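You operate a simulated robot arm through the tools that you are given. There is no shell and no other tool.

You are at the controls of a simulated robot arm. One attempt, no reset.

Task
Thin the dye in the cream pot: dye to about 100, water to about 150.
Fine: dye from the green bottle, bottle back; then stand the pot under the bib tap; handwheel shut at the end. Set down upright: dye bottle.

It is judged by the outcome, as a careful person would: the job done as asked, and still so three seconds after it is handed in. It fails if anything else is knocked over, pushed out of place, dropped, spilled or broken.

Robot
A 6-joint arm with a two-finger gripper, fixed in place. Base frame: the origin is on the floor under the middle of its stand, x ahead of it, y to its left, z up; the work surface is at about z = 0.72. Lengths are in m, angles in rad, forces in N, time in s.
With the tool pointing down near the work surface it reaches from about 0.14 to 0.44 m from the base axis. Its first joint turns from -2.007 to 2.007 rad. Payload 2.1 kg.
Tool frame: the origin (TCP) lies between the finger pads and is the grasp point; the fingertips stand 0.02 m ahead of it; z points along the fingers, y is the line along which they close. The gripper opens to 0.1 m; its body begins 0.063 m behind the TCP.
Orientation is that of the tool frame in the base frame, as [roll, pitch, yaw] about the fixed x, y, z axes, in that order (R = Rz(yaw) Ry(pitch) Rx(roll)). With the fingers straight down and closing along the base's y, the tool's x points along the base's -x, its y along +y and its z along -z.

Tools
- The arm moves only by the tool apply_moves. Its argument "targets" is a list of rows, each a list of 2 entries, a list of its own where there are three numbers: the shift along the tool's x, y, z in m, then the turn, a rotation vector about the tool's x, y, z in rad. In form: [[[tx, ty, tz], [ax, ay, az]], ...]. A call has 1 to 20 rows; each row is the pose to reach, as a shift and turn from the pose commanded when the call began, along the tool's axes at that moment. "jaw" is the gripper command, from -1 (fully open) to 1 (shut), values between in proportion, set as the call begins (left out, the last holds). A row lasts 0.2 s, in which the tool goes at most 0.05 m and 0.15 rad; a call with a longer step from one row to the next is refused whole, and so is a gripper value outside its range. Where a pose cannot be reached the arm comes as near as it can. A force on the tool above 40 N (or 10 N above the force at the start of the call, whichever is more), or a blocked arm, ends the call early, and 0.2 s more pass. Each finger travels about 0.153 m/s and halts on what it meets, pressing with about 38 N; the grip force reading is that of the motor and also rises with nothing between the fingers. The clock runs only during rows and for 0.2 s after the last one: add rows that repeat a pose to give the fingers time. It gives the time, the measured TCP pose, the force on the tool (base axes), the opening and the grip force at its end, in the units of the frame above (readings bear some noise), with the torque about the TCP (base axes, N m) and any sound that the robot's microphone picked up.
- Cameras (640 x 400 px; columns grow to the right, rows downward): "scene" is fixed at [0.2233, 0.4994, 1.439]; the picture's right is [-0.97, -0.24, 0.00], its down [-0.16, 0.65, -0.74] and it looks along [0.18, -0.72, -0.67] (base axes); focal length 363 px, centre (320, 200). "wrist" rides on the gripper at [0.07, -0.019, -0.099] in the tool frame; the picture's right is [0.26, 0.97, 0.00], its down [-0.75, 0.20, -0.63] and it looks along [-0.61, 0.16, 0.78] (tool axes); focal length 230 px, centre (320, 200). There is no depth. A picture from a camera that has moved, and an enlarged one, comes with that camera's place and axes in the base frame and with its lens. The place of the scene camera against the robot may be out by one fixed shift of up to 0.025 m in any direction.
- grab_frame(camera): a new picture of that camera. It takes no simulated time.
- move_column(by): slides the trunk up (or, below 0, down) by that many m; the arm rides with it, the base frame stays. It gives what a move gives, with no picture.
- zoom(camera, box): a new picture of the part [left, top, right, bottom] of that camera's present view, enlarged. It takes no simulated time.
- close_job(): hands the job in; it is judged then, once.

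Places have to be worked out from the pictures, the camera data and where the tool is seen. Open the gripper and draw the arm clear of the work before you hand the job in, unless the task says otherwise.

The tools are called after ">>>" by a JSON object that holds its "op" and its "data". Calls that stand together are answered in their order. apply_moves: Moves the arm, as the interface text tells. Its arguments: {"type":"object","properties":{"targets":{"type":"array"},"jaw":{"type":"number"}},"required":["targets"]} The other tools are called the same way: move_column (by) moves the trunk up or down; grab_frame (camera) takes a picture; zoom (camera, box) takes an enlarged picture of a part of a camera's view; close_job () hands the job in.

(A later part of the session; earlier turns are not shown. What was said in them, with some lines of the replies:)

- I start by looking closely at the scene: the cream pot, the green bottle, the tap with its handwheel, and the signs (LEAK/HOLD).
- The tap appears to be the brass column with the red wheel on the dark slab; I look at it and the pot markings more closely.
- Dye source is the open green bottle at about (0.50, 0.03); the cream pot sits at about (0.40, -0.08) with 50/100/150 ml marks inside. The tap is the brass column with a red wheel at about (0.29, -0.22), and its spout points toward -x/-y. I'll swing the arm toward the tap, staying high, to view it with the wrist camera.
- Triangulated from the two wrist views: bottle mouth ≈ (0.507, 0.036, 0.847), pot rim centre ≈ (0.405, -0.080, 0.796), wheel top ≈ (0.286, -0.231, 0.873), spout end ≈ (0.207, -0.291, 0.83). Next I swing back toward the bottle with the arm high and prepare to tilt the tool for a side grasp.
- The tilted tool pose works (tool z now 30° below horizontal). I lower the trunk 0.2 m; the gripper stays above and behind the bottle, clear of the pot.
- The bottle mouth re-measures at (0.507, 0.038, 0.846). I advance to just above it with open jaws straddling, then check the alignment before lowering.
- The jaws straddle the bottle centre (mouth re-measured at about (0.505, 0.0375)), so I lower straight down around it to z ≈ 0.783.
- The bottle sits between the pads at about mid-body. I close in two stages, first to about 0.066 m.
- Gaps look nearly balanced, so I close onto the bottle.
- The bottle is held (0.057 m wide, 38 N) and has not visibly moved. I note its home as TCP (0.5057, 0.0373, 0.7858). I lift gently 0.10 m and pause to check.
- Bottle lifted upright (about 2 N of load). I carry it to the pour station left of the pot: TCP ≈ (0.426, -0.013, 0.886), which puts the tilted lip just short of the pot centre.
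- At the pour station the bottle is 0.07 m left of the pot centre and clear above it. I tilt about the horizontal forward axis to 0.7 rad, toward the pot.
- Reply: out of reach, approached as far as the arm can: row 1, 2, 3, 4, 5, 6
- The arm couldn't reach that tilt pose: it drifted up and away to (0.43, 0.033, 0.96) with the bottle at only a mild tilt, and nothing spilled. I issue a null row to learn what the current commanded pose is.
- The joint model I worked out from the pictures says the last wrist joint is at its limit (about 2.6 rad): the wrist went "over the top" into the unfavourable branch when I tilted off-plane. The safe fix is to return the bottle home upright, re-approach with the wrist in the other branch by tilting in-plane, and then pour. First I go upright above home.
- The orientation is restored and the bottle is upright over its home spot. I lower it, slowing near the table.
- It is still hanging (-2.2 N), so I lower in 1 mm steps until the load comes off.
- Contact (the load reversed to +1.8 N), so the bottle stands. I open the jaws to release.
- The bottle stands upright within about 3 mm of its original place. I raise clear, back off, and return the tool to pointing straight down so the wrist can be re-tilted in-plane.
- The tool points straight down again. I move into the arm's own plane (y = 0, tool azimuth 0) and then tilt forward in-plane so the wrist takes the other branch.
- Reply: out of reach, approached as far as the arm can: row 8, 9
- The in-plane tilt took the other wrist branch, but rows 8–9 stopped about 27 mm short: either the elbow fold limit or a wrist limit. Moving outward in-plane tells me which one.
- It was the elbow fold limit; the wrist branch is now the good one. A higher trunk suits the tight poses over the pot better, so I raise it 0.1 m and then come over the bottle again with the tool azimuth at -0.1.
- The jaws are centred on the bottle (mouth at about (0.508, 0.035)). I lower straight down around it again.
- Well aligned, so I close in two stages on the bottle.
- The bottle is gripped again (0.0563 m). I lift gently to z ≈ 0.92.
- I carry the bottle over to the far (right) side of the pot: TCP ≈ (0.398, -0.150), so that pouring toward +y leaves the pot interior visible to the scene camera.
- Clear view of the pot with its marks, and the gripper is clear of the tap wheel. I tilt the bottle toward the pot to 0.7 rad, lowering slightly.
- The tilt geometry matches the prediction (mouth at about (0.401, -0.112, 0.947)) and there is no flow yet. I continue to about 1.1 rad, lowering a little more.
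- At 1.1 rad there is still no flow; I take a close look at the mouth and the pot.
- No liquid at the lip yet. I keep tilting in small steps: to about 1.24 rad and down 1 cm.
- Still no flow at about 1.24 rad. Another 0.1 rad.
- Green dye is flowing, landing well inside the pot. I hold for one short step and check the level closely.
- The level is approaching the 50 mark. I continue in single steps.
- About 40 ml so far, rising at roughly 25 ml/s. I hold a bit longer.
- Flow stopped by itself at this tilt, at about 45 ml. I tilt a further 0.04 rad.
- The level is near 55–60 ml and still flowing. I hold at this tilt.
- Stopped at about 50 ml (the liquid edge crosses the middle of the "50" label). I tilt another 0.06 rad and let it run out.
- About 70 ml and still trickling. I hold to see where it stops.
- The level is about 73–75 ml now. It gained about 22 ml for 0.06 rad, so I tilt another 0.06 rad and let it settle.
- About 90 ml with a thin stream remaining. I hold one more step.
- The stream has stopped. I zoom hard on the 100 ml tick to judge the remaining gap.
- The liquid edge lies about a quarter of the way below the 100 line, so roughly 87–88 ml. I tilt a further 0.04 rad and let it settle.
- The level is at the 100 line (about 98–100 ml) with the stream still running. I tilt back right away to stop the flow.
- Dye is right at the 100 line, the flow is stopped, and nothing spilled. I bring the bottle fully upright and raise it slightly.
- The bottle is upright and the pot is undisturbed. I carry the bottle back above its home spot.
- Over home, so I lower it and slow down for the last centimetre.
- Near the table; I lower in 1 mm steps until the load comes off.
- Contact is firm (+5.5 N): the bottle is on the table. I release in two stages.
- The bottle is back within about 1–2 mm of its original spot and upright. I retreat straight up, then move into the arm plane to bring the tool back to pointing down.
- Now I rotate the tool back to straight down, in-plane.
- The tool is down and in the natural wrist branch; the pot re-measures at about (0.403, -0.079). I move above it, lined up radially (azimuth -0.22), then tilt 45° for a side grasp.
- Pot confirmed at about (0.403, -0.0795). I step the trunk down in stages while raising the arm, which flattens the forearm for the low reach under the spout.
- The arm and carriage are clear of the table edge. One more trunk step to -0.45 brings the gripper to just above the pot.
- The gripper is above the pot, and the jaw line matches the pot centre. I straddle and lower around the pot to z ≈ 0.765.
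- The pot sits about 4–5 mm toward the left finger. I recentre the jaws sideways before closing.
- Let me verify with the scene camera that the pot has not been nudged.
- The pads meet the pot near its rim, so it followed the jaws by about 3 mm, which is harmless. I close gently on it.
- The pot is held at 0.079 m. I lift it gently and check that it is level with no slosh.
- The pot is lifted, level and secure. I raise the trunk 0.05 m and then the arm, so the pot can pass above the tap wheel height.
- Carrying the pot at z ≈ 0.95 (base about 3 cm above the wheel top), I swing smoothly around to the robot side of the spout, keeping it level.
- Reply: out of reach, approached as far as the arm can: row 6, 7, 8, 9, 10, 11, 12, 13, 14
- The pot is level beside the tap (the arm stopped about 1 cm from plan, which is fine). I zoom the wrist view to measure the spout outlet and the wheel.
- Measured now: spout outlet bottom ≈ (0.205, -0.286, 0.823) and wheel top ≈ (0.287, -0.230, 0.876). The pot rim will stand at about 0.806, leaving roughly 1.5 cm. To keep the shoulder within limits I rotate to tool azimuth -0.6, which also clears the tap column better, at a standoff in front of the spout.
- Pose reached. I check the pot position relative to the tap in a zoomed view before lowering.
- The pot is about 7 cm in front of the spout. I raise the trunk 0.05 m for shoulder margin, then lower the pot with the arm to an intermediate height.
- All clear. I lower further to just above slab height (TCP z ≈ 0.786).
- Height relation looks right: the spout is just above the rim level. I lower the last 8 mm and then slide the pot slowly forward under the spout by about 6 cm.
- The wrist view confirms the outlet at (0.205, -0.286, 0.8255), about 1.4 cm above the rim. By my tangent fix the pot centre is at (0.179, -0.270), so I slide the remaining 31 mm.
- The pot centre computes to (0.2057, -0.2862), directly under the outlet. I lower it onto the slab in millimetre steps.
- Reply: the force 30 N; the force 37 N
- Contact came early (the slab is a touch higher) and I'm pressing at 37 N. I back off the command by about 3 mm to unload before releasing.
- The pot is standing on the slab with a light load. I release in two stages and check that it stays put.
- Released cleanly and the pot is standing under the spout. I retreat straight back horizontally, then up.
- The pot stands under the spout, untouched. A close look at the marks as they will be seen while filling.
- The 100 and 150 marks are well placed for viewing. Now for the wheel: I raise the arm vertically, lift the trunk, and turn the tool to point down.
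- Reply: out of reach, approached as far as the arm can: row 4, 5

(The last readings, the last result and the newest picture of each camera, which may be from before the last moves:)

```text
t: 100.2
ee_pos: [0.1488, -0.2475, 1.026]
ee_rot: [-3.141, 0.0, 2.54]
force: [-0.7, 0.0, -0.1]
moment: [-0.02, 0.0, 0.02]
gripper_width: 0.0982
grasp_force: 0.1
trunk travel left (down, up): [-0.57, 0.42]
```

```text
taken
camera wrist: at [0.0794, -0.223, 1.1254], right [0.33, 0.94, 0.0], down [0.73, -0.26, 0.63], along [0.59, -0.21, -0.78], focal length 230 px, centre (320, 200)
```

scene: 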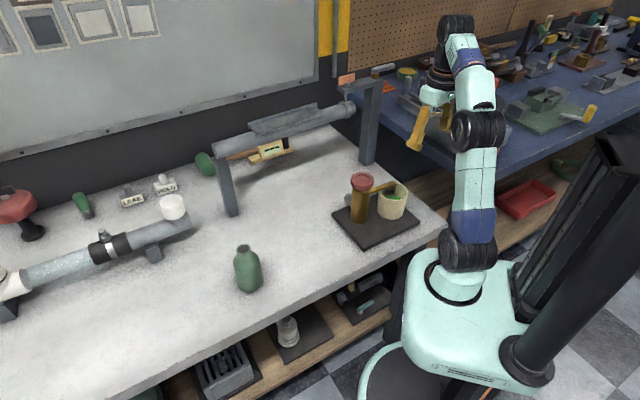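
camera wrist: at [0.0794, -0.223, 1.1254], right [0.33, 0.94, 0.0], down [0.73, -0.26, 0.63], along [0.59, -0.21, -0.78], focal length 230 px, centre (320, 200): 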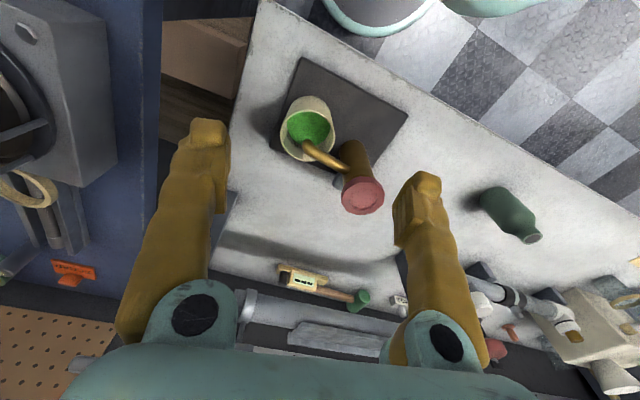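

The tool is down again. I zoom the wrist view to verify that the outlet sits within the pot rim and to refine the wheel position.

>>> {"op": "zoom", "data": {"camera": "wrist", "box": [260, 80, 400, 230]}}

```text
2.67 times, centred on (330, 155) of wrist
camera zoom: at [0.0794, -0.223, 1.1254], right [0.33, 0.94, 0.0], down [0.73, -0.26, 0.63], along [0.59, -0.21, -0.78], focal length 614 px, centre (293, 320)
```

zoom: 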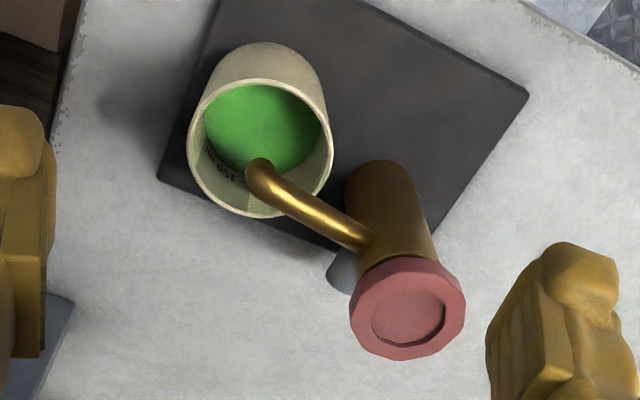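

Pot and outlet are aligned (rim centre ≈ (0.203, -0.286)), and the wheel centre is ≈ (0.2865, -0.232). I move above the wheel while turning the tool clockwise, to have plenty of counter-clockwise travel for opening.

>>> {"op": "apply_moves", "data": {"targets": [[[-0.0095, 0.0083, 0.0069], [0, 0, 0.135]], [[-0.019, 0.0165, 0.0138], [0, 0, 0.27]], [[-0.0286, 0.0248, 0.0207], [0, 0, 0.405]], [[-0.0381, 0.033, 0.0276], [0, 0, 0.54]], [[-0.0476, 0.0413, 0.0345], [0, 0, 0.675]], [[-0.0571, 0.0495, 0.0415], [0, 0, 0.81]], [[-0.0666, 0.0578, 0.0484], [0, 0, 0.945]], [[-0.0761, 0.066, 0.0553], [0, 0, 1.08]], [[-0.0857, 0.0743, 0.0622], [0, 0, 1.215]], [[-0.0952, 0.0825, 0.0691], [0, 0, 1.35]], [[-0.1047, 0.0908, 0.076], [0, 0, 1.485]], [[-0.1047, 0.0908, 0.076], [0, 0, 1.485]]]}}

>>> {"op": "grab_frame", "data": {"camera": "scene"}}

>>> {"op": "grab_frame", "data": {"camera": "wrist"}}

```text
t: 102.8
ee_pos: [0.2867, -0.2305, 0.9496]
ee_rot: [3.139, -0.001, 1.054]
force: [-0.5, 0.0, 0.0]
moment: [0.02, -0.04, -0.03]
gripper_width: 0.0981
grasp_force: 0.0
trunk travel left (down, up): [-0.57, 0.42]
```

```text
taken
```

scene: 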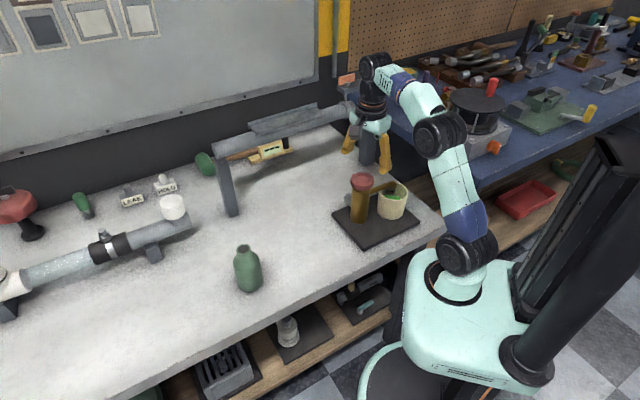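

```text
taken
camera wrist: at [0.3035, -0.1616, 1.0491], right [0.97, -0.25, 0.0], down [-0.2, -0.75, 0.63], along [-0.16, -0.61, -0.78], focal length 230 px, centre (320, 200)
```

wrist: 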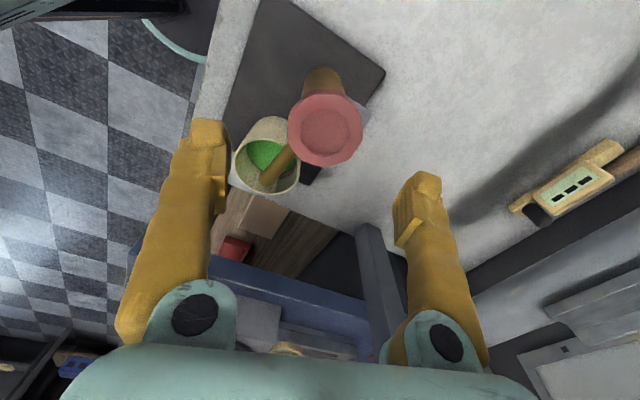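

The wheel and the pot are both in the wrist view. I zoom to refine the wheel centre before lowering on it.

>>> {"op": "zoom", "data": {"camera": "wrist", "box": [210, 60, 410, 220]}}

```text
2.50 times, centred on (310, 140) of wrist
camera zoom: at [0.3035, -0.1616, 1.0491], right [0.97, -0.25, 0.0], down [-0.2, -0.75, 0.63], along [-0.16, -0.61, -0.78], focal length 575 px, centre (345, 350)
```

zoom: 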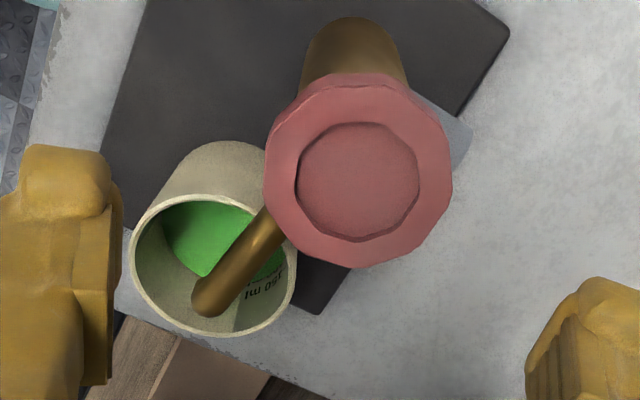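

Wheel centre ≈ (0.288, -0.232), radius 0.029. I lower over it with open jaws to TCP z ≈ 0.868.

>>> {"op": "apply_moves", "data": {"targets": [[[-0.0004, 0.0014, 0.02], [0, 0, 0]], [[-0.0004, 0.0014, 0.045], [0, 0, 0]], [[-0.0004, 0.0014, 0.065], [0, 0, 0]], [[-0.0004, 0.0014, 0.0815], [0, 0, 0]], [[-0.0004, 0.0014, 0.0815], [0, 0, 0]]]}}

>>> {"op": "grab_frame", "data": {"camera": "wrist"}}

>>> {"op": "zoom", "data": {"camera": "scene", "box": [320, 120, 440, 250]}}

```text
t: 104.0
ee_pos: [0.2895, -0.2318, 0.8676]
ee_rot: [3.141, -0.001, 1.057]
force: [-0.4, 0.5, -0.5]
moment: [0.01, -0.02, 0.01]
gripper_width: 0.0981
grasp_force: 0.1
trunk travel left (down, up): [-0.57, 0.42]
```

```text
taken
camera wrist: at [0.3058, -0.1619, 0.9675], right [0.97, -0.25, 0.0], down [-0.2, -0.75, 0.63], along [-0.16, -0.61, -0.78], focal length 230 px, centre (320, 200)
```

wrist: 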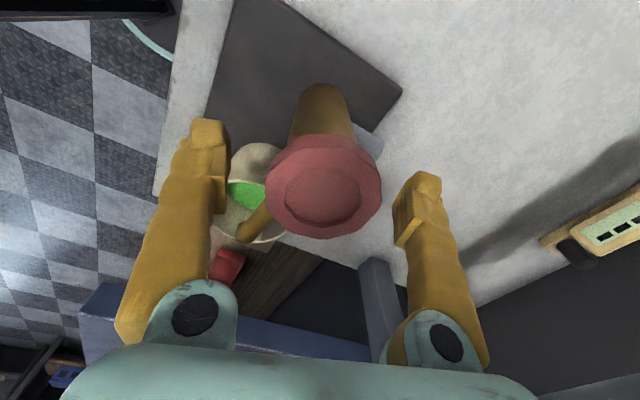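

```text
3.08 times, centred on (380, 185) of scene
camera zoom: at [0.2233, 0.4994, 1.439], right [-0.97, -0.24, 0.0], down [-0.16, 0.65, -0.74], along [0.18, -0.72, -0.67], focal length 1116 px, centre (135, 246)
```

zoom: 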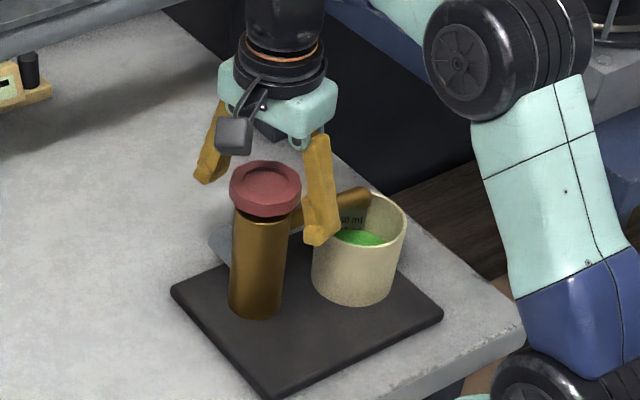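

The TCP sits right over the wheel centre. I close on the wheel in two stages.

>>> {"op": "apply_moves", "data": {"targets": [[[0, 0, 0], [0, 0, 0]], [[0, 0, 0], [0, 0, 0]]], "jaw": -0.28}}

>>> {"op": "apply_moves", "data": {"targets": [[[0, 0, 0], [0, 0, 0]], [[0, 0, 0], [0, 0, 0]], [[0, 0, 0], [0, 0, 0]]], "jaw": 0.3}}

>>> {"op": "grab_frame", "data": {"camera": "wrist"}}

>>> {"op": "zoom", "data": {"camera": "scene", "box": [320, 120, 440, 250]}}

```text
t: 104.6
ee_pos: [0.2894, -0.2317, 0.8691]
ee_rot: [3.14, 0.001, 1.055]
force: [0.9, -0.5, 0.2]
moment: [0.0, 0.0, 0.0]
gripper_width: 0.0638
grasp_force: 0.1
trunk travel left (down, up): [-0.57, 0.42]
```

```text
t: 105.4
ee_pos: [0.2901, -0.2322, 0.8684]
ee_rot: [3.139, 0.001, 1.055]
force: [7.9, -5.1, 4.2]
moment: [-0.06, -0.13, 0.04]
gripper_width: 0.0553
grasp_force: 38.0
trunk travel left (down, up): [-0.57, 0.42]
```

```text
taken
camera wrist: at [0.3074, -0.1628, 0.9674], right [0.97, -0.25, 0.0], down [-0.2, -0.75, 0.63], along [-0.16, -0.61, -0.78], focal length 230 px, centre (320, 200)
```

wrist: 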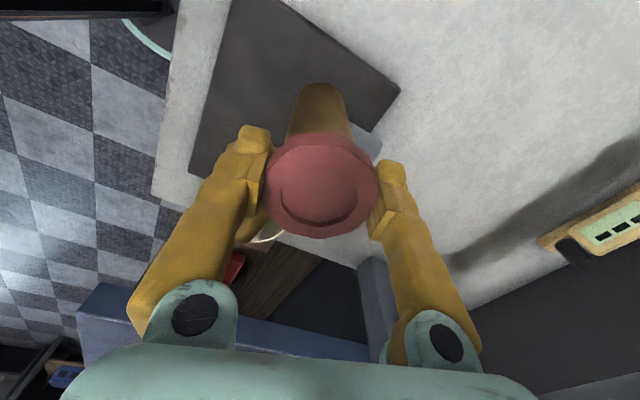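

```text
3.08 times, centred on (380, 185) of scene
camera zoom: at [0.2233, 0.4994, 1.439], right [-0.97, -0.24, 0.0], down [-0.16, 0.65, -0.74], along [0.18, -0.72, -0.67], focal length 1116 px, centre (135, 246)
```

zoom: 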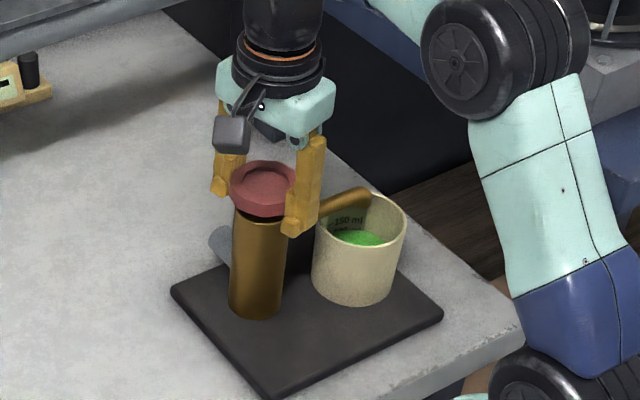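

Gripped (0.0553 m), with a slight side load that I relieve by 1 mm. The pot and the 150 mark are visible. I turn the wheel counter-clockwise 0.3 rad and look for water.

>>> {"op": "apply_moves", "data": {"targets": [[[0, 0.001, 0], [0, 0, 0]], [[0, 0.001, 0], [0, 0, -0.1]], [[0, 0.001, 0], [0, 0, -0.2]], [[0, 0.001, 0], [0, 0, -0.3]]]}}

>>> {"op": "zoom", "data": {"camera": "scene", "box": [340, 140, 430, 230]}}

```text
t: 106.4
ee_pos: [0.2897, -0.232, 0.8677]
ee_rot: [3.141, -0.001, 1.358]
force: [9.7, -0.8, 12.6]
moment: [0.39, -0.19, 0.02]
gripper_width: 0.0551
grasp_force: 38.1
trunk travel left (down, up): [-0.57, 0.42]
```

```text
4.44 times, centred on (385, 185) of scene
camera zoom: at [0.2233, 0.4994, 1.439], right [-0.97, -0.24, 0.0], down [-0.16, 0.65, -0.74], along [0.18, -0.72, -0.67], focal length 1612 px, centre (31, 267)
```

zoom: 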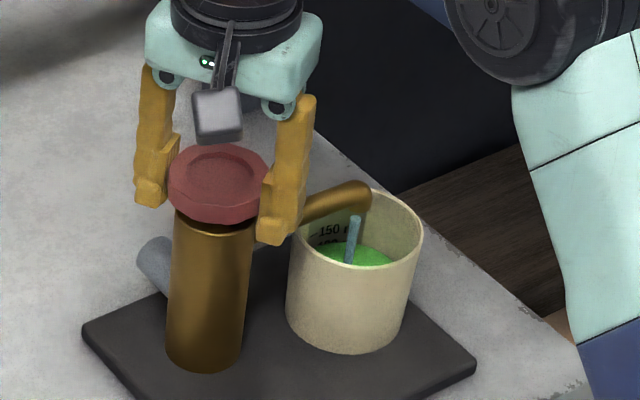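

Water is already running into the pot at 0.3 rad of opening. I watch the level closely, one short step at a time, easing up 1 mm since the wheel pushes up slightly.

>>> {"op": "zoom", "data": {"camera": "scene", "box": [390, 175, 430, 210]}}

>>> {"op": "apply_moves", "data": {"targets": [[[0, 0, -0.001], [0, 0, 0]]]}}

>>> {"op": "zoom", "data": {"camera": "scene", "box": [390, 175, 430, 210]}}

```text
11.43 times, centred on (410, 192) of scene
camera zoom: at [0.2233, 0.4994, 1.439], right [-0.97, -0.24, 0.0], down [-0.16, 0.65, -0.74], along [0.18, -0.72, -0.67], focal length 4145 px, centre (-709, 286)
```

zoom: 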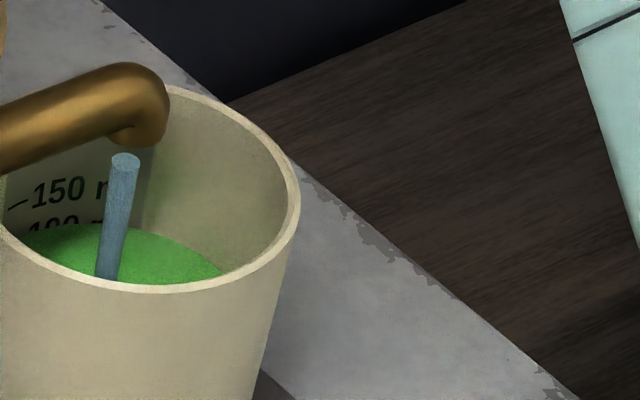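

```text
t: 106.8
ee_pos: [0.2897, -0.2326, 0.8684]
ee_rot: [-3.139, 0.002, 1.356]
force: [5.3, 0.1, -0.7]
moment: [-0.64, -0.89, 0.02]
gripper_width: 0.0549
grasp_force: 38.2
trunk travel left (down, up): [-0.57, 0.42]
```

```text
11.43 times, centred on (410, 192) of scene
camera zoom: at [0.2233, 0.4994, 1.439], right [-0.97, -0.24, 0.0], down [-0.16, 0.65, -0.74], along [0.18, -0.72, -0.67], focal length 4145 px, centre (-709, 286)
```

zoom: 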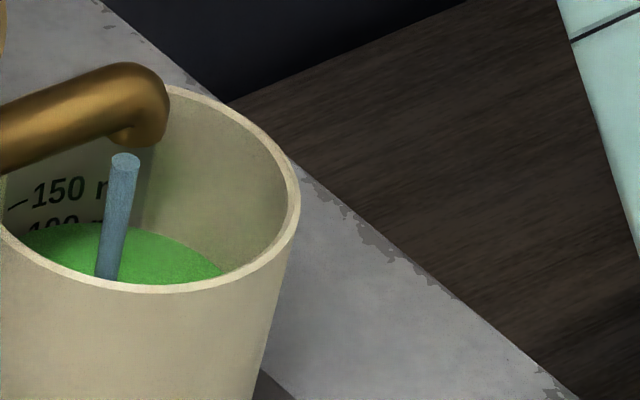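

Flow is gentle. I hold for about a second and compare the level.

>>> {"op": "apply_moves", "data": {"targets": [[[0, 0, 0], [0, 0, 0]], [[0, 0, 0], [0, 0, 0]], [[0, 0, 0], [0, 0, 0]], [[0, 0, 0], [0, 0, 0]]]}}

>>> {"op": "zoom", "data": {"camera": "scene", "box": [390, 175, 430, 210]}}

```text
t: 107.8
ee_pos: [0.2897, -0.2325, 0.867]
ee_rot: [-3.14, -0.003, 1.357]
force: [0.5, 3.6, -0.1]
moment: [-0.17, 0.19, 0.01]
gripper_width: 0.0555
grasp_force: 37.4
trunk travel left (down, up): [-0.57, 0.42]
```

```text
11.43 times, centred on (410, 192) of scene
camera zoom: at [0.2233, 0.4994, 1.439], right [-0.97, -0.24, 0.0], down [-0.16, 0.65, -0.74], along [0.18, -0.72, -0.67], focal length 4145 px, centre (-709, 286)
```

zoom: 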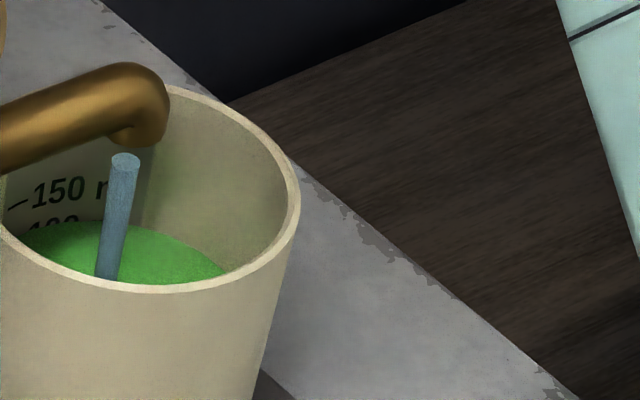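

Roughly 4–5 ml/s. I let it run in 2-second portions.

>>> {"op": "apply_moves", "data": {"targets": [[[0, 0, 0], [0, 0, 0]], [[0, 0, 0], [0, 0, 0]], [[0, 0, 0], [0, 0, 0]], [[0, 0, 0], [0, 0, 0]], [[0, 0, 0], [0, 0, 0]], [[0, 0, 0], [0, 0, 0]], [[0, 0, 0], [0, 0, 0]], [[0, 0, 0], [0, 0, 0]], [[0, 0, 0], [0, 0, 0]]]}}

>>> {"op": "zoom", "data": {"camera": "scene", "box": [390, 175, 430, 210]}}

```text
t: 109.8
ee_pos: [0.2909, -0.2335, 0.8668]
ee_rot: [3.139, -0.002, 1.355]
force: [-1.3, 1.8, -0.2]
moment: [-0.06, -0.05, -0.02]
gripper_width: 0.0549
grasp_force: 38.1
trunk travel left (down, up): [-0.57, 0.42]
```

```text
11.43 times, centred on (410, 192) of scene
camera zoom: at [0.2233, 0.4994, 1.439], right [-0.97, -0.24, 0.0], down [-0.16, 0.65, -0.74], along [0.18, -0.72, -0.67], focal length 4145 px, centre (-709, 286)
```

zoom: 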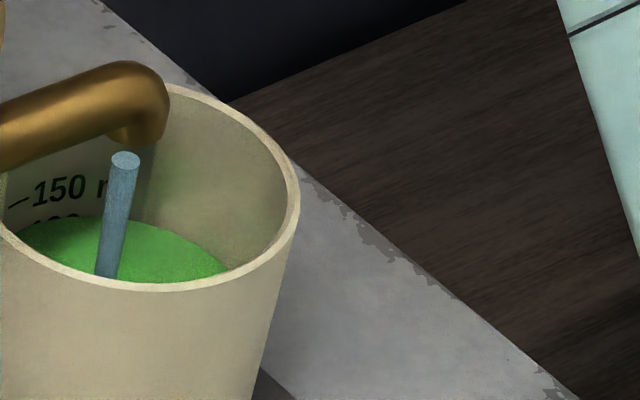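

About 112 ml. I continue for two more seconds.

>>> {"op": "apply_moves", "data": {"targets": [[[0, 0, 0], [0, 0, 0]], [[0, 0, 0], [0, 0, 0]], [[0, 0, 0], [0, 0, 0]], [[0, 0, 0], [0, 0, 0]], [[0, 0, 0], [0, 0, 0]], [[0, 0, 0], [0, 0, 0]], [[0, 0, 0], [0, 0, 0]], [[0, 0, 0], [0, 0, 0]], [[0, 0, 0], [0, 0, 0]], [[0, 0, 0], [0, 0, 0]], [[0, 0, 0], [0, 0, 0]], [[0, 0, 0], [0, 0, 0]]]}}

>>> {"op": "zoom", "data": {"camera": "scene", "box": [390, 175, 430, 210]}}

>>> {"op": "zoom", "data": {"camera": "scene", "box": [340, 140, 430, 230]}}

```text
t: 112.4
ee_pos: [0.2908, -0.2346, 0.8689]
ee_rot: [-3.142, -0.001, 1.357]
force: [1.1, -0.2, 0.2]
moment: [0.1, 0.0, 0.03]
gripper_width: 0.0552
grasp_force: 38.6
trunk travel left (down, up): [-0.57, 0.42]
```

```text
11.43 times, centred on (410, 192) of scene
camera zoom: at [0.2233, 0.4994, 1.439], right [-0.97, -0.24, 0.0], down [-0.16, 0.65, -0.74], along [0.18, -0.72, -0.67], focal length 4145 px, centre (-709, 286)
```

zoom: 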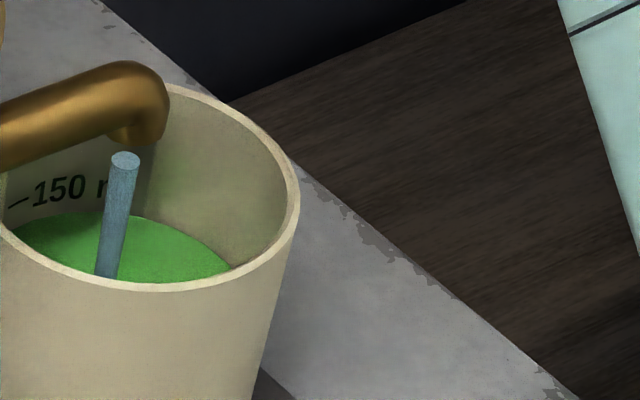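

```text
4.44 times, centred on (385, 185) of scene
camera zoom: at [0.2233, 0.4994, 1.439], right [-0.97, -0.24, 0.0], down [-0.16, 0.65, -0.74], along [0.18, -0.72, -0.67], focal length 1612 px, centre (31, 267)
```

zoom: 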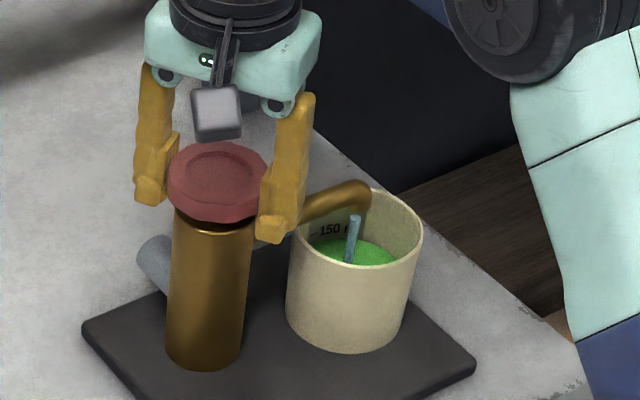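

Level is about 118 ml. The gripper reading has drifted ~3 mm, so I check the tap and wheel carefully for any displacement.

>>> {"op": "zoom", "data": {"camera": "scene", "box": [350, 160, 410, 220]}}

>>> {"op": "grab_frame", "data": {"camera": "wrist"}}

```text
6.67 times, centred on (380, 190) of scene
camera zoom: at [0.2233, 0.4994, 1.439], right [-0.97, -0.24, 0.0], down [-0.16, 0.65, -0.74], along [0.18, -0.72, -0.67], focal length 2418 px, centre (-80, 267)
```

zoom: 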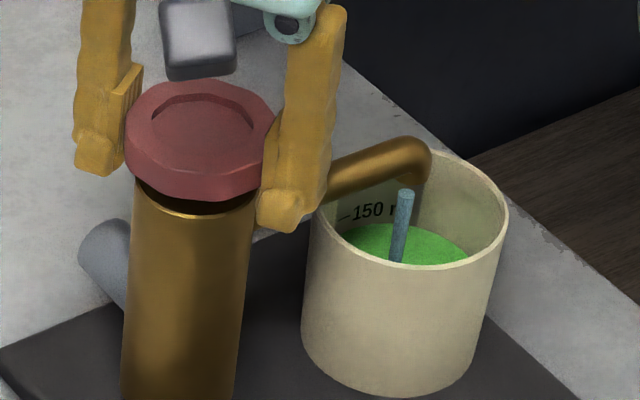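

```text
taken
camera wrist: at [0.2864, -0.1618, 0.9678], right [1.0, 0.05, 0.0], down [0.04, -0.78, 0.63], along [0.03, -0.63, -0.78], focal length 230 px, centre (320, 200)
```

wrist: 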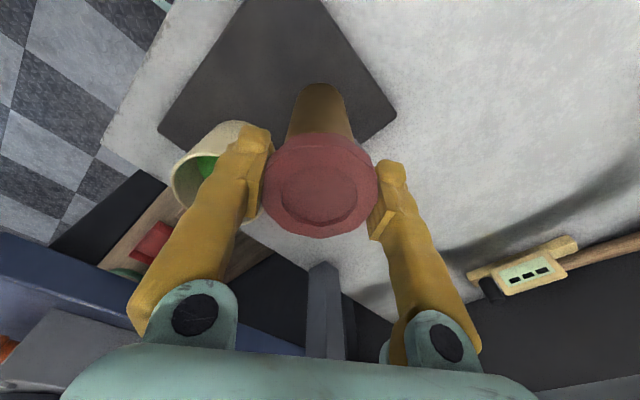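

I take the same crop as before gripping to compare the tap column and slab positions directly.

>>> {"op": "zoom", "data": {"camera": "scene", "box": [330, 150, 450, 250]}}

```text
4.00 times, centred on (390, 200) of scene
camera zoom: at [0.2233, 0.4994, 1.439], right [-0.97, -0.24, 0.0], down [-0.16, 0.65, -0.74], along [0.18, -0.72, -0.67], focal length 1451 px, centre (40, 200)
```

zoom: 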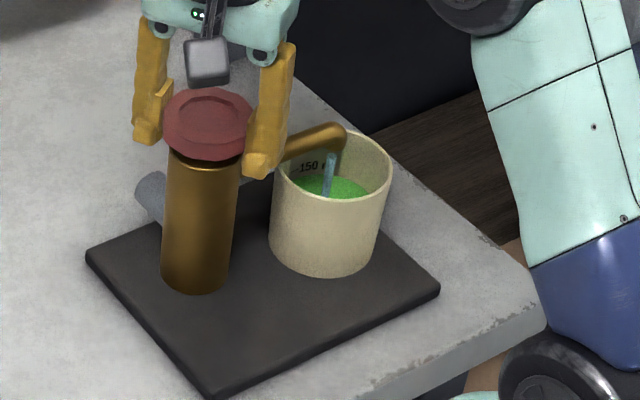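

Column, slab and wheel are exactly where they were, so the drift is just noise or compliance. Filling continues at about 3 ml/s; I hold another 4 seconds.

>>> {"op": "apply_moves", "data": {"targets": [[[0, 0, 0], [0, 0, 0]], [[0, 0, 0], [0, 0, 0]], [[0, 0, 0], [0, 0, 0]], [[0, 0, 0], [0, 0, 0]], [[0, 0, 0], [0, 0, 0]], [[0, 0, 0], [0, 0, 0]], [[0, 0, 0], [0, 0, 0]], [[0, 0, 0], [0, 0, 0]], [[0, 0, 0], [0, 0, 0]], [[0, 0, 0], [0, 0, 0]], [[0, 0, 0], [0, 0, 0]], [[0, 0, 0], [0, 0, 0]], [[0, 0, 0], [0, 0, 0]], [[0, 0, 0], [0, 0, 0]], [[0, 0, 0], [0, 0, 0]], [[0, 0, 0], [0, 0, 0]], [[0, 0, 0], [0, 0, 0]], [[0, 0, 0], [0, 0, 0]], [[0, 0, 0], [0, 0, 0]]]}}

>>> {"op": "zoom", "data": {"camera": "scene", "box": [390, 175, 430, 210]}}

```text
t: 116.4
ee_pos: [0.2901, -0.2334, 0.8684]
ee_rot: [3.141, 0.001, 1.357]
force: [3.2, -2.2, 0.5]
moment: [0.04, 0.0, -0.01]
gripper_width: 0.055
grasp_force: 38.1
trunk travel left (down, up): [-0.57, 0.42]
```

```text
11.43 times, centred on (410, 192) of scene
camera zoom: at [0.2233, 0.4994, 1.439], right [-0.97, -0.24, 0.0], down [-0.16, 0.65, -0.74], along [0.18, -0.72, -0.67], focal length 4145 px, centre (-709, 286)
```

zoom: 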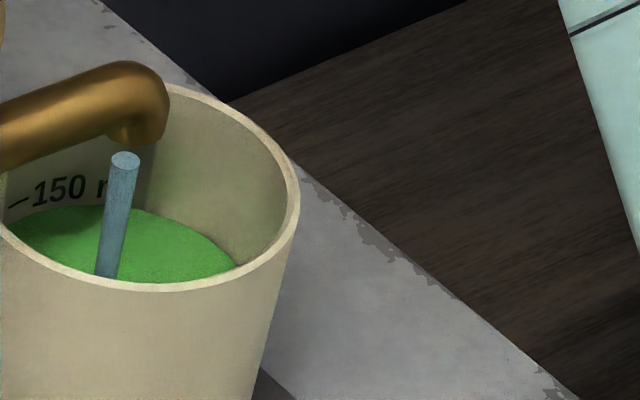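

About 128 ml now. I hold another 4 seconds (to about 140).

>>> {"op": "apply_moves", "data": {"targets": [[[0, 0, 0], [0, 0, 0]], [[0, 0, 0], [0, 0, 0]], [[0, 0, 0], [0, 0, 0]], [[0, 0, 0], [0, 0, 0]], [[0, 0, 0], [0, 0, 0]], [[0, 0, 0], [0, 0, 0]], [[0, 0, 0], [0, 0, 0]], [[0, 0, 0], [0, 0, 0]], [[0, 0, 0], [0, 0, 0]], [[0, 0, 0], [0, 0, 0]], [[0, 0, 0], [0, 0, 0]], [[0, 0, 0], [0, 0, 0]], [[0, 0, 0], [0, 0, 0]], [[0, 0, 0], [0, 0, 0]], [[0, 0, 0], [0, 0, 0]], [[0, 0, 0], [0, 0, 0]], [[0, 0, 0], [0, 0, 0]], [[0, 0, 0], [0, 0, 0]]]}}

>>> {"op": "zoom", "data": {"camera": "scene", "box": [388, 180, 412, 204]}}

```text
t: 120.2
ee_pos: [0.2898, -0.2323, 0.8688]
ee_rot: [-3.141, -0.002, 1.355]
force: [5.9, -3.2, -0.3]
moment: [-0.01, 0.02, 0.02]
gripper_width: 0.0551
grasp_force: 38.4
trunk travel left (down, up): [-0.57, 0.42]
```

```text
16.00 times, centred on (400, 192) of scene
camera zoom: at [0.2233, 0.4994, 1.439], right [-0.97, -0.24, 0.0], down [-0.16, 0.65, -0.74], along [0.18, -0.72, -0.67], focal length 5803 px, centre (-960, 328)
```

zoom: 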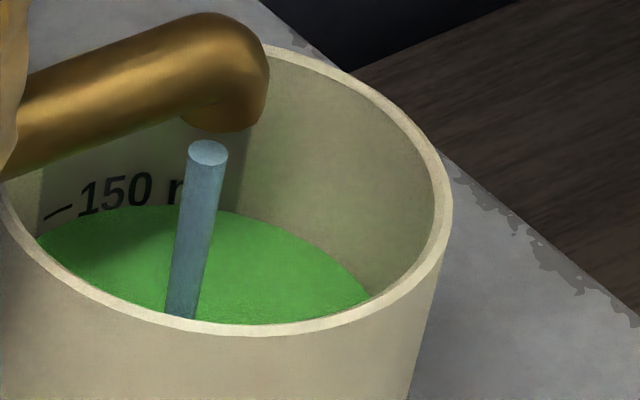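

About 135 ml. I hold roughly 3 more seconds.

>>> {"op": "apply_moves", "data": {"targets": [[[0, 0, 0], [0, 0, 0]], [[0, 0, 0], [0, 0, 0]], [[0, 0, 0], [0, 0, 0]], [[0, 0, 0], [0, 0, 0]], [[0, 0, 0], [0, 0, 0]], [[0, 0, 0], [0, 0, 0]], [[0, 0, 0], [0, 0, 0]], [[0, 0, 0], [0, 0, 0]], [[0, 0, 0], [0, 0, 0]], [[0, 0, 0], [0, 0, 0]], [[0, 0, 0], [0, 0, 0]], [[0, 0, 0], [0, 0, 0]], [[0, 0, 0], [0, 0, 0]]]}}

>>> {"op": "zoom", "data": {"camera": "scene", "box": [388, 180, 412, 204]}}

```text
t: 123.0
ee_pos: [0.2901, -0.2352, 0.8683]
ee_rot: [3.141, -0.001, 1.356]
force: [6.3, -4.2, -0.1]
moment: [0.0, 0.0, -0.01]
gripper_width: 0.0552
grasp_force: 38.4
trunk travel left (down, up): [-0.57, 0.42]
```

```text
16.00 times, centred on (400, 192) of scene
camera zoom: at [0.2233, 0.4994, 1.439], right [-0.97, -0.24, 0.0], down [-0.16, 0.65, -0.74], along [0.18, -0.72, -0.67], focal length 5803 px, centre (-960, 328)
```

zoom: 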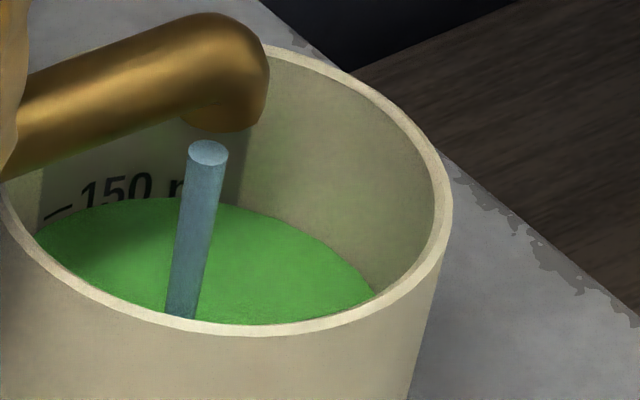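

About 142 ml. I hold about 2 more seconds and then shut off.

>>> {"op": "apply_moves", "data": {"targets": [[[0, 0, 0], [0, 0, 0]], [[0, 0, 0], [0, 0, 0]], [[0, 0, 0], [0, 0, 0]], [[0, 0, 0], [0, 0, 0]], [[0, 0, 0], [0, 0, 0]], [[0, 0, 0], [0, 0, 0]], [[0, 0, 0], [0, 0, 0]], [[0, 0, 0], [0, 0, 0]], [[0, 0, 0], [0, 0, 0]]]}}

>>> {"op": "zoom", "data": {"camera": "scene", "box": [388, 180, 412, 204]}}

```text
t: 125.0
ee_pos: [0.2908, -0.2334, 0.8688]
ee_rot: [3.14, -0.001, 1.356]
force: [5.6, -3.6, -0.2]
moment: [0.01, -0.02, 0.01]
gripper_width: 0.0554
grasp_force: 38.0
trunk travel left (down, up): [-0.57, 0.42]
```

```text
16.00 times, centred on (400, 192) of scene
camera zoom: at [0.2233, 0.4994, 1.439], right [-0.97, -0.24, 0.0], down [-0.16, 0.65, -0.74], along [0.18, -0.72, -0.67], focal length 5803 px, centre (-960, 328)
```

zoom: 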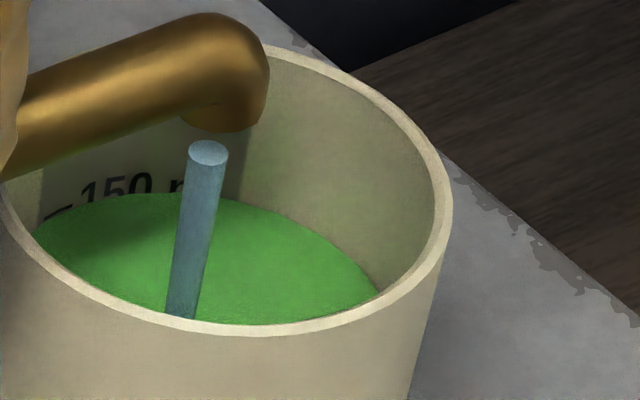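

About 146 ml; closing takes under a second. I hold a moment longer and then turn the wheel clockwise back to shut.

>>> {"op": "apply_moves", "data": {"targets": [[[0, 0, 0], [0, 0, 0]], [[0, 0, 0], [0, 0, 0]], [[0, 0, 0], [0, 0, 0.1]], [[0, 0, 0], [0, 0, 0.2]], [[0, 0, 0.0005], [0, 0, 0.3]], [[0, 0, 0.0005], [0, 0, 0.33]]]}}

>>> {"op": "zoom", "data": {"camera": "scene", "box": [388, 180, 412, 204]}}

>>> {"op": "zoom", "data": {"camera": "scene", "box": [340, 140, 430, 230]}}

```text
t: 126.4
ee_pos: [0.2905, -0.2334, 0.8689]
ee_rot: [3.14, 0.001, 1.025]
force: [13.6, -6.1, 10.7]
moment: [0.11, -0.37, 0.86]
gripper_width: 0.0552
grasp_force: 38.1
trunk travel left (down, up): [-0.57, 0.42]
```

```text
16.00 times, centred on (400, 192) of scene
camera zoom: at [0.2233, 0.4994, 1.439], right [-0.97, -0.24, 0.0], down [-0.16, 0.65, -0.74], along [0.18, -0.72, -0.67], focal length 5803 px, centre (-960, 328)
```

zoom: 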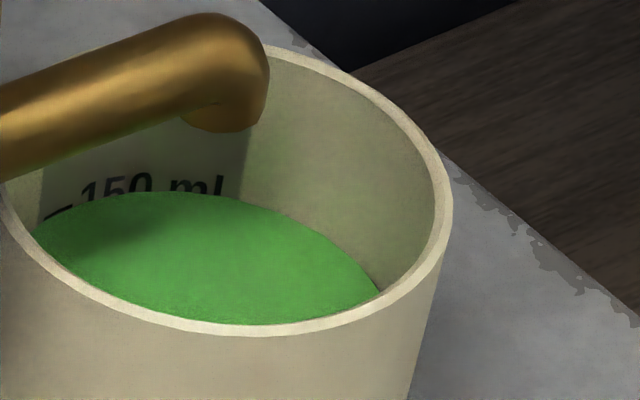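

```text
4.44 times, centred on (385, 185) of scene
camera zoom: at [0.2233, 0.4994, 1.439], right [-0.97, -0.24, 0.0], down [-0.16, 0.65, -0.74], along [0.18, -0.72, -0.67], focal length 1612 px, centre (31, 267)
```

zoom: 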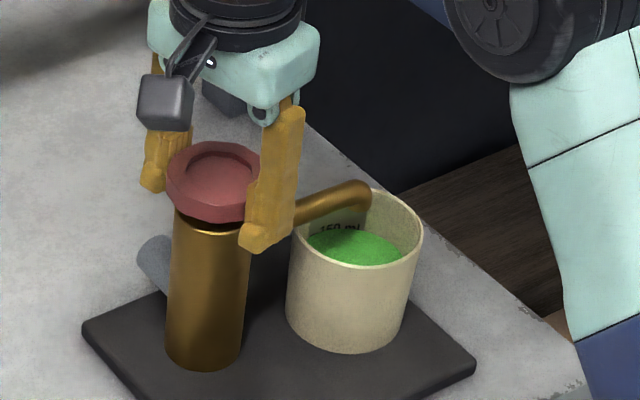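

Water is off and the wheel is against its stop (0.86 N·m). I zoom in on the final level relative to the 150 line.

>>> {"op": "zoom", "data": {"camera": "scene", "box": [388, 186, 404, 198]}}

>>> {"op": "grab_frame", "data": {"camera": "wrist"}}

```text
16.00 times, centred on (396, 192) of scene
camera zoom: at [0.2233, 0.4994, 1.439], right [-0.97, -0.24, 0.0], down [-0.16, 0.65, -0.74], along [0.18, -0.72, -0.67], focal length 5803 px, centre (-896, 328)
```

zoom: 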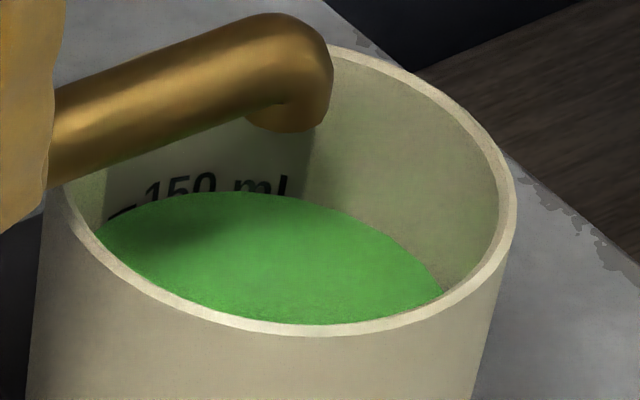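

```text
taken
camera wrist: at [0.3099, -0.1644, 0.9677], right [0.96, -0.28, 0.0], down [-0.22, -0.74, 0.63], along [-0.17, -0.61, -0.78], focal length 230 px, centre (320, 200)
```

wrist: 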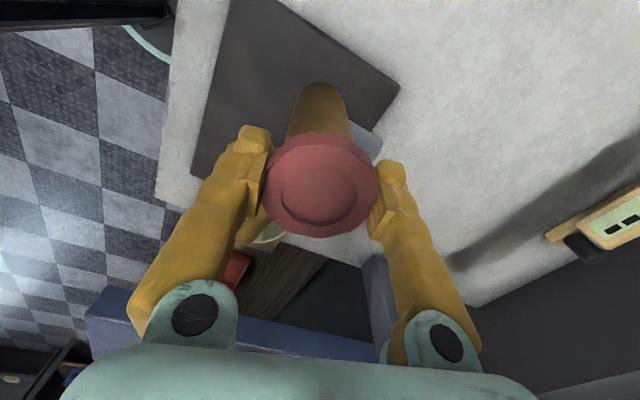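

The level reads about 146 ml. I add a brief dribble, opening the same 0.3 rad for about a second and closing again, to bring it closer to 150.

>>> {"op": "apply_moves", "data": {"targets": [[[0, 0, 0], [0, 0, -0.11]], [[0, 0, 0], [0, 0, -0.22]], [[0, 0, 0], [0, 0, -0.33]], [[0, 0, 0], [0, 0, -0.33]], [[0, 0, 0], [0, 0, -0.33]], [[0, 0, 0], [0, 0, -0.2]], [[0, 0, 0], [0, 0, -0.08]], [[0, 0, 0], [0, 0, 0]], [[0, 0, 0], [0, 0, 0.01]]]}}

>>> {"op": "zoom", "data": {"camera": "scene", "box": [388, 186, 404, 198]}}

```text
t: 128.4
ee_pos: [0.2908, -0.2336, 0.8688]
ee_rot: [3.141, 0.001, 1.018]
force: [14.6, -7.7, 14.4]
moment: [-0.15, -0.15, 1.21]
gripper_width: 0.0551
grasp_force: 38.1
trunk travel left (down, up): [-0.57, 0.42]
```

```text
16.00 times, centred on (396, 192) of scene
camera zoom: at [0.2233, 0.4994, 1.439], right [-0.97, -0.24, 0.0], down [-0.16, 0.65, -0.74], along [0.18, -0.72, -0.67], focal length 5803 px, centre (-896, 328)
```

zoom: 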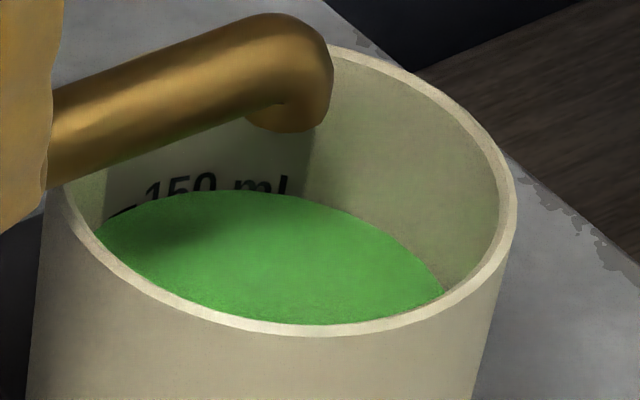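

The level is now about 148 ml, the water is off, and the wheel is firmly at its stop (1.2 N·m). I release the wheel without turning it.

>>> {"op": "apply_moves", "data": {"targets": [[[0, 0, 0], [0, 0, 0]], [[0, 0, 0], [0, 0, 0]], [[0, 0, 0], [0, 0, 0]]], "jaw": -1}}

>>> {"op": "zoom", "data": {"camera": "scene", "box": [340, 140, 430, 230]}}

>>> {"op": "grab_frame", "data": {"camera": "wrist"}}

```text
t: 129.2
ee_pos: [0.2891, -0.2328, 0.8696]
ee_rot: [3.141, -0.001, 1.015]
force: [-0.2, 0.3, 0.3]
moment: [0.01, -0.01, -0.03]
gripper_width: 0.0997
grasp_force: 0.1
trunk travel left (down, up): [-0.57, 0.42]
```

```text
4.44 times, centred on (385, 185) of scene
camera zoom: at [0.2233, 0.4994, 1.439], right [-0.97, -0.24, 0.0], down [-0.16, 0.65, -0.74], along [0.18, -0.72, -0.67], focal length 1612 px, centre (31, 267)
```

zoom: 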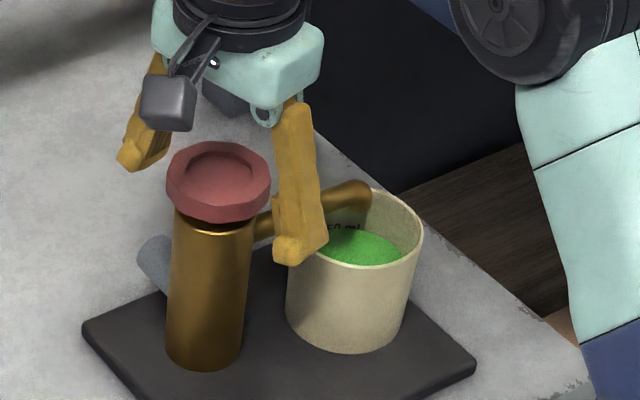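

```text
taken
camera wrist: at [0.3085, -0.1637, 0.9684], right [0.96, -0.29, 0.0], down [-0.23, -0.74, 0.63], along [-0.18, -0.6, -0.78], focal length 230 px, centre (320, 200)
```

wrist: 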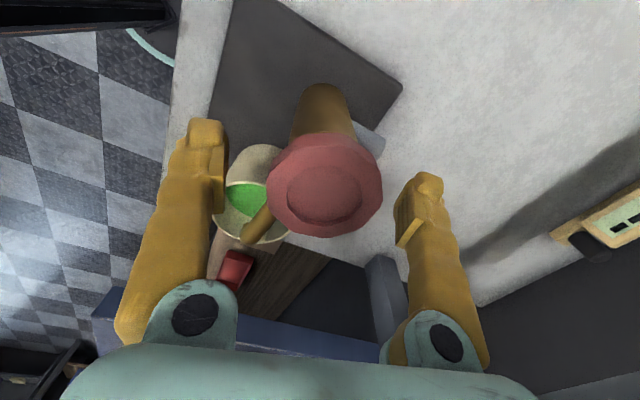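

Released cleanly with no drip visible. I raise straight up away from the tap.

>>> {"op": "apply_moves", "data": {"targets": [[[0, 0, -0.015], [0, 0, 0]], [[0, 0, -0.045], [0, 0, 0]], [[0, 0, -0.08], [0, 0, 0]], [[0, 0, -0.115], [0, 0, 0]], [[0, 0, -0.13], [0, 0, 0]], [[0, 0, -0.13], [0, 0, 0]]]}}

>>> {"op": "zoom", "data": {"camera": "scene", "box": [330, 150, 450, 250]}}

>>> {"op": "grab_frame", "data": {"camera": "wrist"}}

```text
t: 130.6
ee_pos: [0.2827, -0.2266, 0.991]
ee_rot: [3.14, 0.0, 1.015]
force: [-0.1, 0.0, 0.2]
moment: [0.0, 0.01, 0.01]
gripper_width: 0.0997
grasp_force: 0.1
out of reach, approached as far as the arm can: row 5, 6
trunk travel left (down, up): [-0.57, 0.42]
```

```text
4.00 times, centred on (390, 200) of scene
camera zoom: at [0.2233, 0.4994, 1.439], right [-0.97, -0.24, 0.0], down [-0.16, 0.65, -0.74], along [0.18, -0.72, -0.67], focal length 1451 px, centre (40, 200)
```

zoom: 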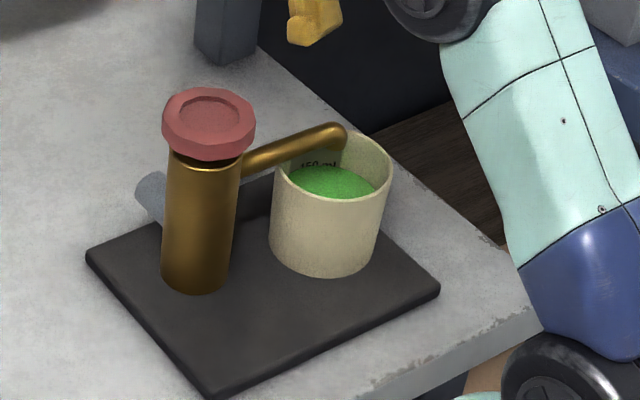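

```text
taken
camera wrist: at [0.3032, -0.158, 1.0909], right [0.96, -0.29, 0.0], down [-0.23, -0.74, 0.63], along [-0.18, -0.6, -0.78], focal length 230 px, centre (320, 200)
```

wrist: 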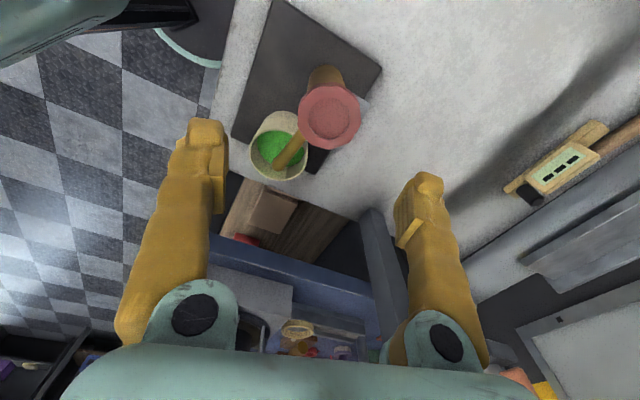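

Everything stands as it should: water off, pot upright under the spout, no drips. I lift the trunk and swing the arm back over free space, clear of the work.

>>> {"op": "move_column", "data": {"by": 0.2}}

>>> {"op": "apply_moves", "data": {"targets": [[[0.0144, -0.0075, 0.0029], [0, 0, -0.138]], [[0.0288, -0.015, 0.0057], [0, 0, -0.276]], [[0.0432, -0.0225, 0.0086], [0, 0, -0.414]], [[0.0576, -0.03, 0.0114], [0, 0, -0.552]], [[0.072, -0.0375, 0.0143], [0, 0, -0.69]], [[0.0864, -0.045, 0.0171], [0, 0, -0.828]], [[0.1008, -0.0526, 0.02], [0, 0, -0.966]], [[0.1151, -0.0601, 0.0229], [0, 0, -1.104]], [[0.1295, -0.0676, 0.0257], [0, 0, -1.242]], [[0.1439, -0.0751, 0.0286], [0, 0, -1.38]], [[0.1583, -0.0826, 0.0314], [0, 0, -1.518]], [[0.1727, -0.0901, 0.0343], [0, 0, -1.656]], [[0.1871, -0.0976, 0.0371], [0, 0, -1.794]], [[0.2015, -0.1051, 0.04], [0, 0, -1.93]]]}}

>>> {"op": "grab_frame", "data": {"camera": "scene"}}

>>> {"op": "zoom", "data": {"camera": "scene", "box": [200, 150, 450, 320]}}

```text
t: 132.7
ee_pos: [0.2838, -0.2264, 1.192]
ee_rot: [3.138, 0.0, 1.015]
force: [-0.8, -0.3, 0.6]
moment: [0.01, -0.02, 0.04]
gripper_width: 0.0999
grasp_force: 0.1
trunk travel left (down, up): [-0.77, 0.22]
```

```text
t: 135.7
ee_pos: [0.3007, 0.0017, 1.1527]
ee_rot: [-3.141, 0.005, 2.949]
force: [0.8, -0.5, -0.7]
moment: [-0.01, 0.03, 0.0]
gripper_width: 0.1001
grasp_force: 0.2
trunk travel left (down, up): [-0.77, 0.22]
```

```text
taken
```

scene: 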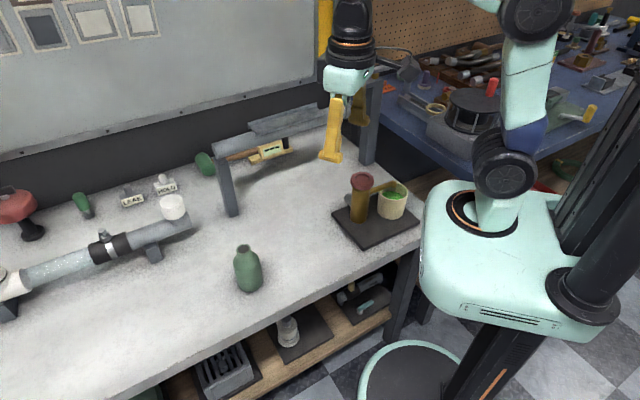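

```text
2.35 times, centred on (325, 235) of scene
camera zoom: at [0.2233, 0.4994, 1.439], right [-0.97, -0.24, 0.0], down [-0.16, 0.65, -0.74], along [0.18, -0.72, -0.67], focal length 853 px, centre (308, 118)
```

zoom: 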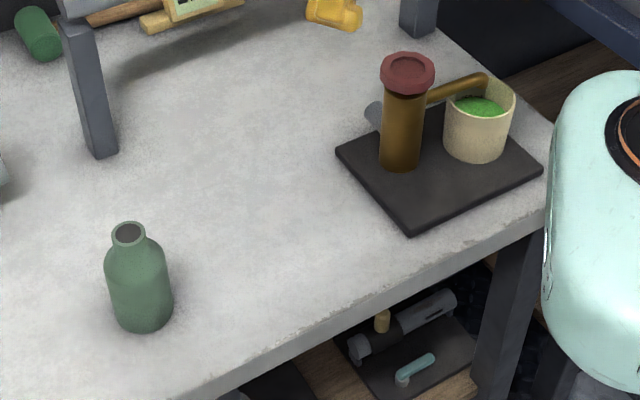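

The bottle's mouth is at the same image offset as at the start (within 1 px), and the table is clean. One last look at the pot level for stability.

>>> {"op": "zoom", "data": {"camera": "scene", "box": [380, 178, 412, 210]}}

>>> {"op": "grab_frame", "data": {"camera": "wrist"}}

```text
12.50 times, centred on (396, 194) of scene
camera zoom: at [0.2233, 0.4994, 1.439], right [-0.97, -0.24, 0.0], down [-0.16, 0.65, -0.74], along [0.18, -0.72, -0.67], focal length 4534 px, centre (-630, 275)
```

zoom: 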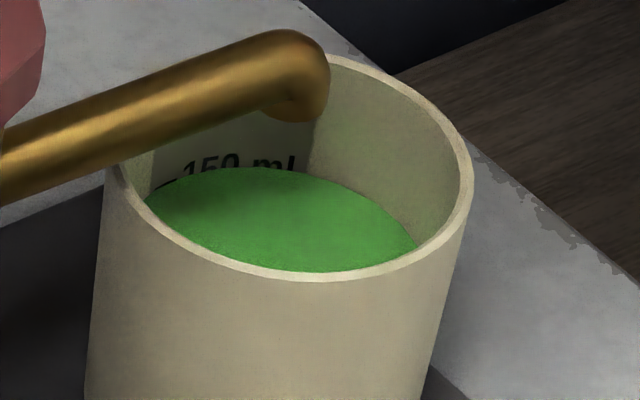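

```text
taken
camera wrist: at [0.2274, -0.0024, 1.2522], right [-0.07, 1.0, 0.0], down [0.77, 0.05, 0.63], along [0.63, 0.04, -0.78], focal length 230 px, centre (320, 200)
```

wrist: 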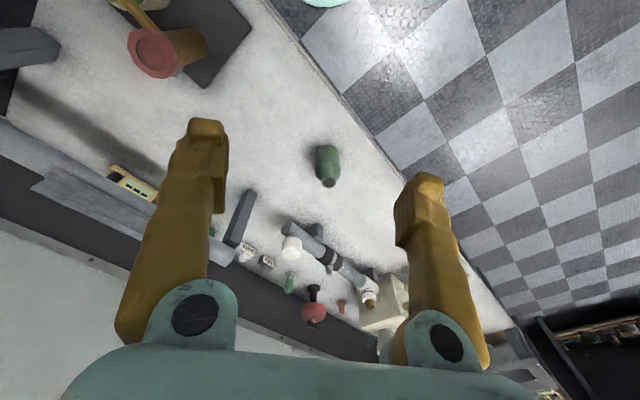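

The level is steady at the 150 mark, no water is running, the wheel is shut, and the bottle is upright at home. The gripper is open and clear, so I hand the job in.

>>> {"op": "close_job", "data": {}}

```text
The job is handed in.
```

The cream pot now holds about 100 ml of dye, thinned with water to about 148 ml. I read both levels by eye from the marks inside the pot.

- **Dye:** it came from the green bottle and was poured up to the 100 mark, with no spills seen.
- **Bottle:** it is back upright within about 1–2 mm of where it started. During the work I set it down once and picked it up again, because the arm could not tilt it far enough from the first grip.
- **Pot:** it stands under the spout of the bib tap.
- **Handwheel:** it is closed against its stop, and no water was running when I last looked.

In the last pictures nothing on the bench looked knocked over or moved. The gripper is open and the arm is clear of the work. The job is handed in.
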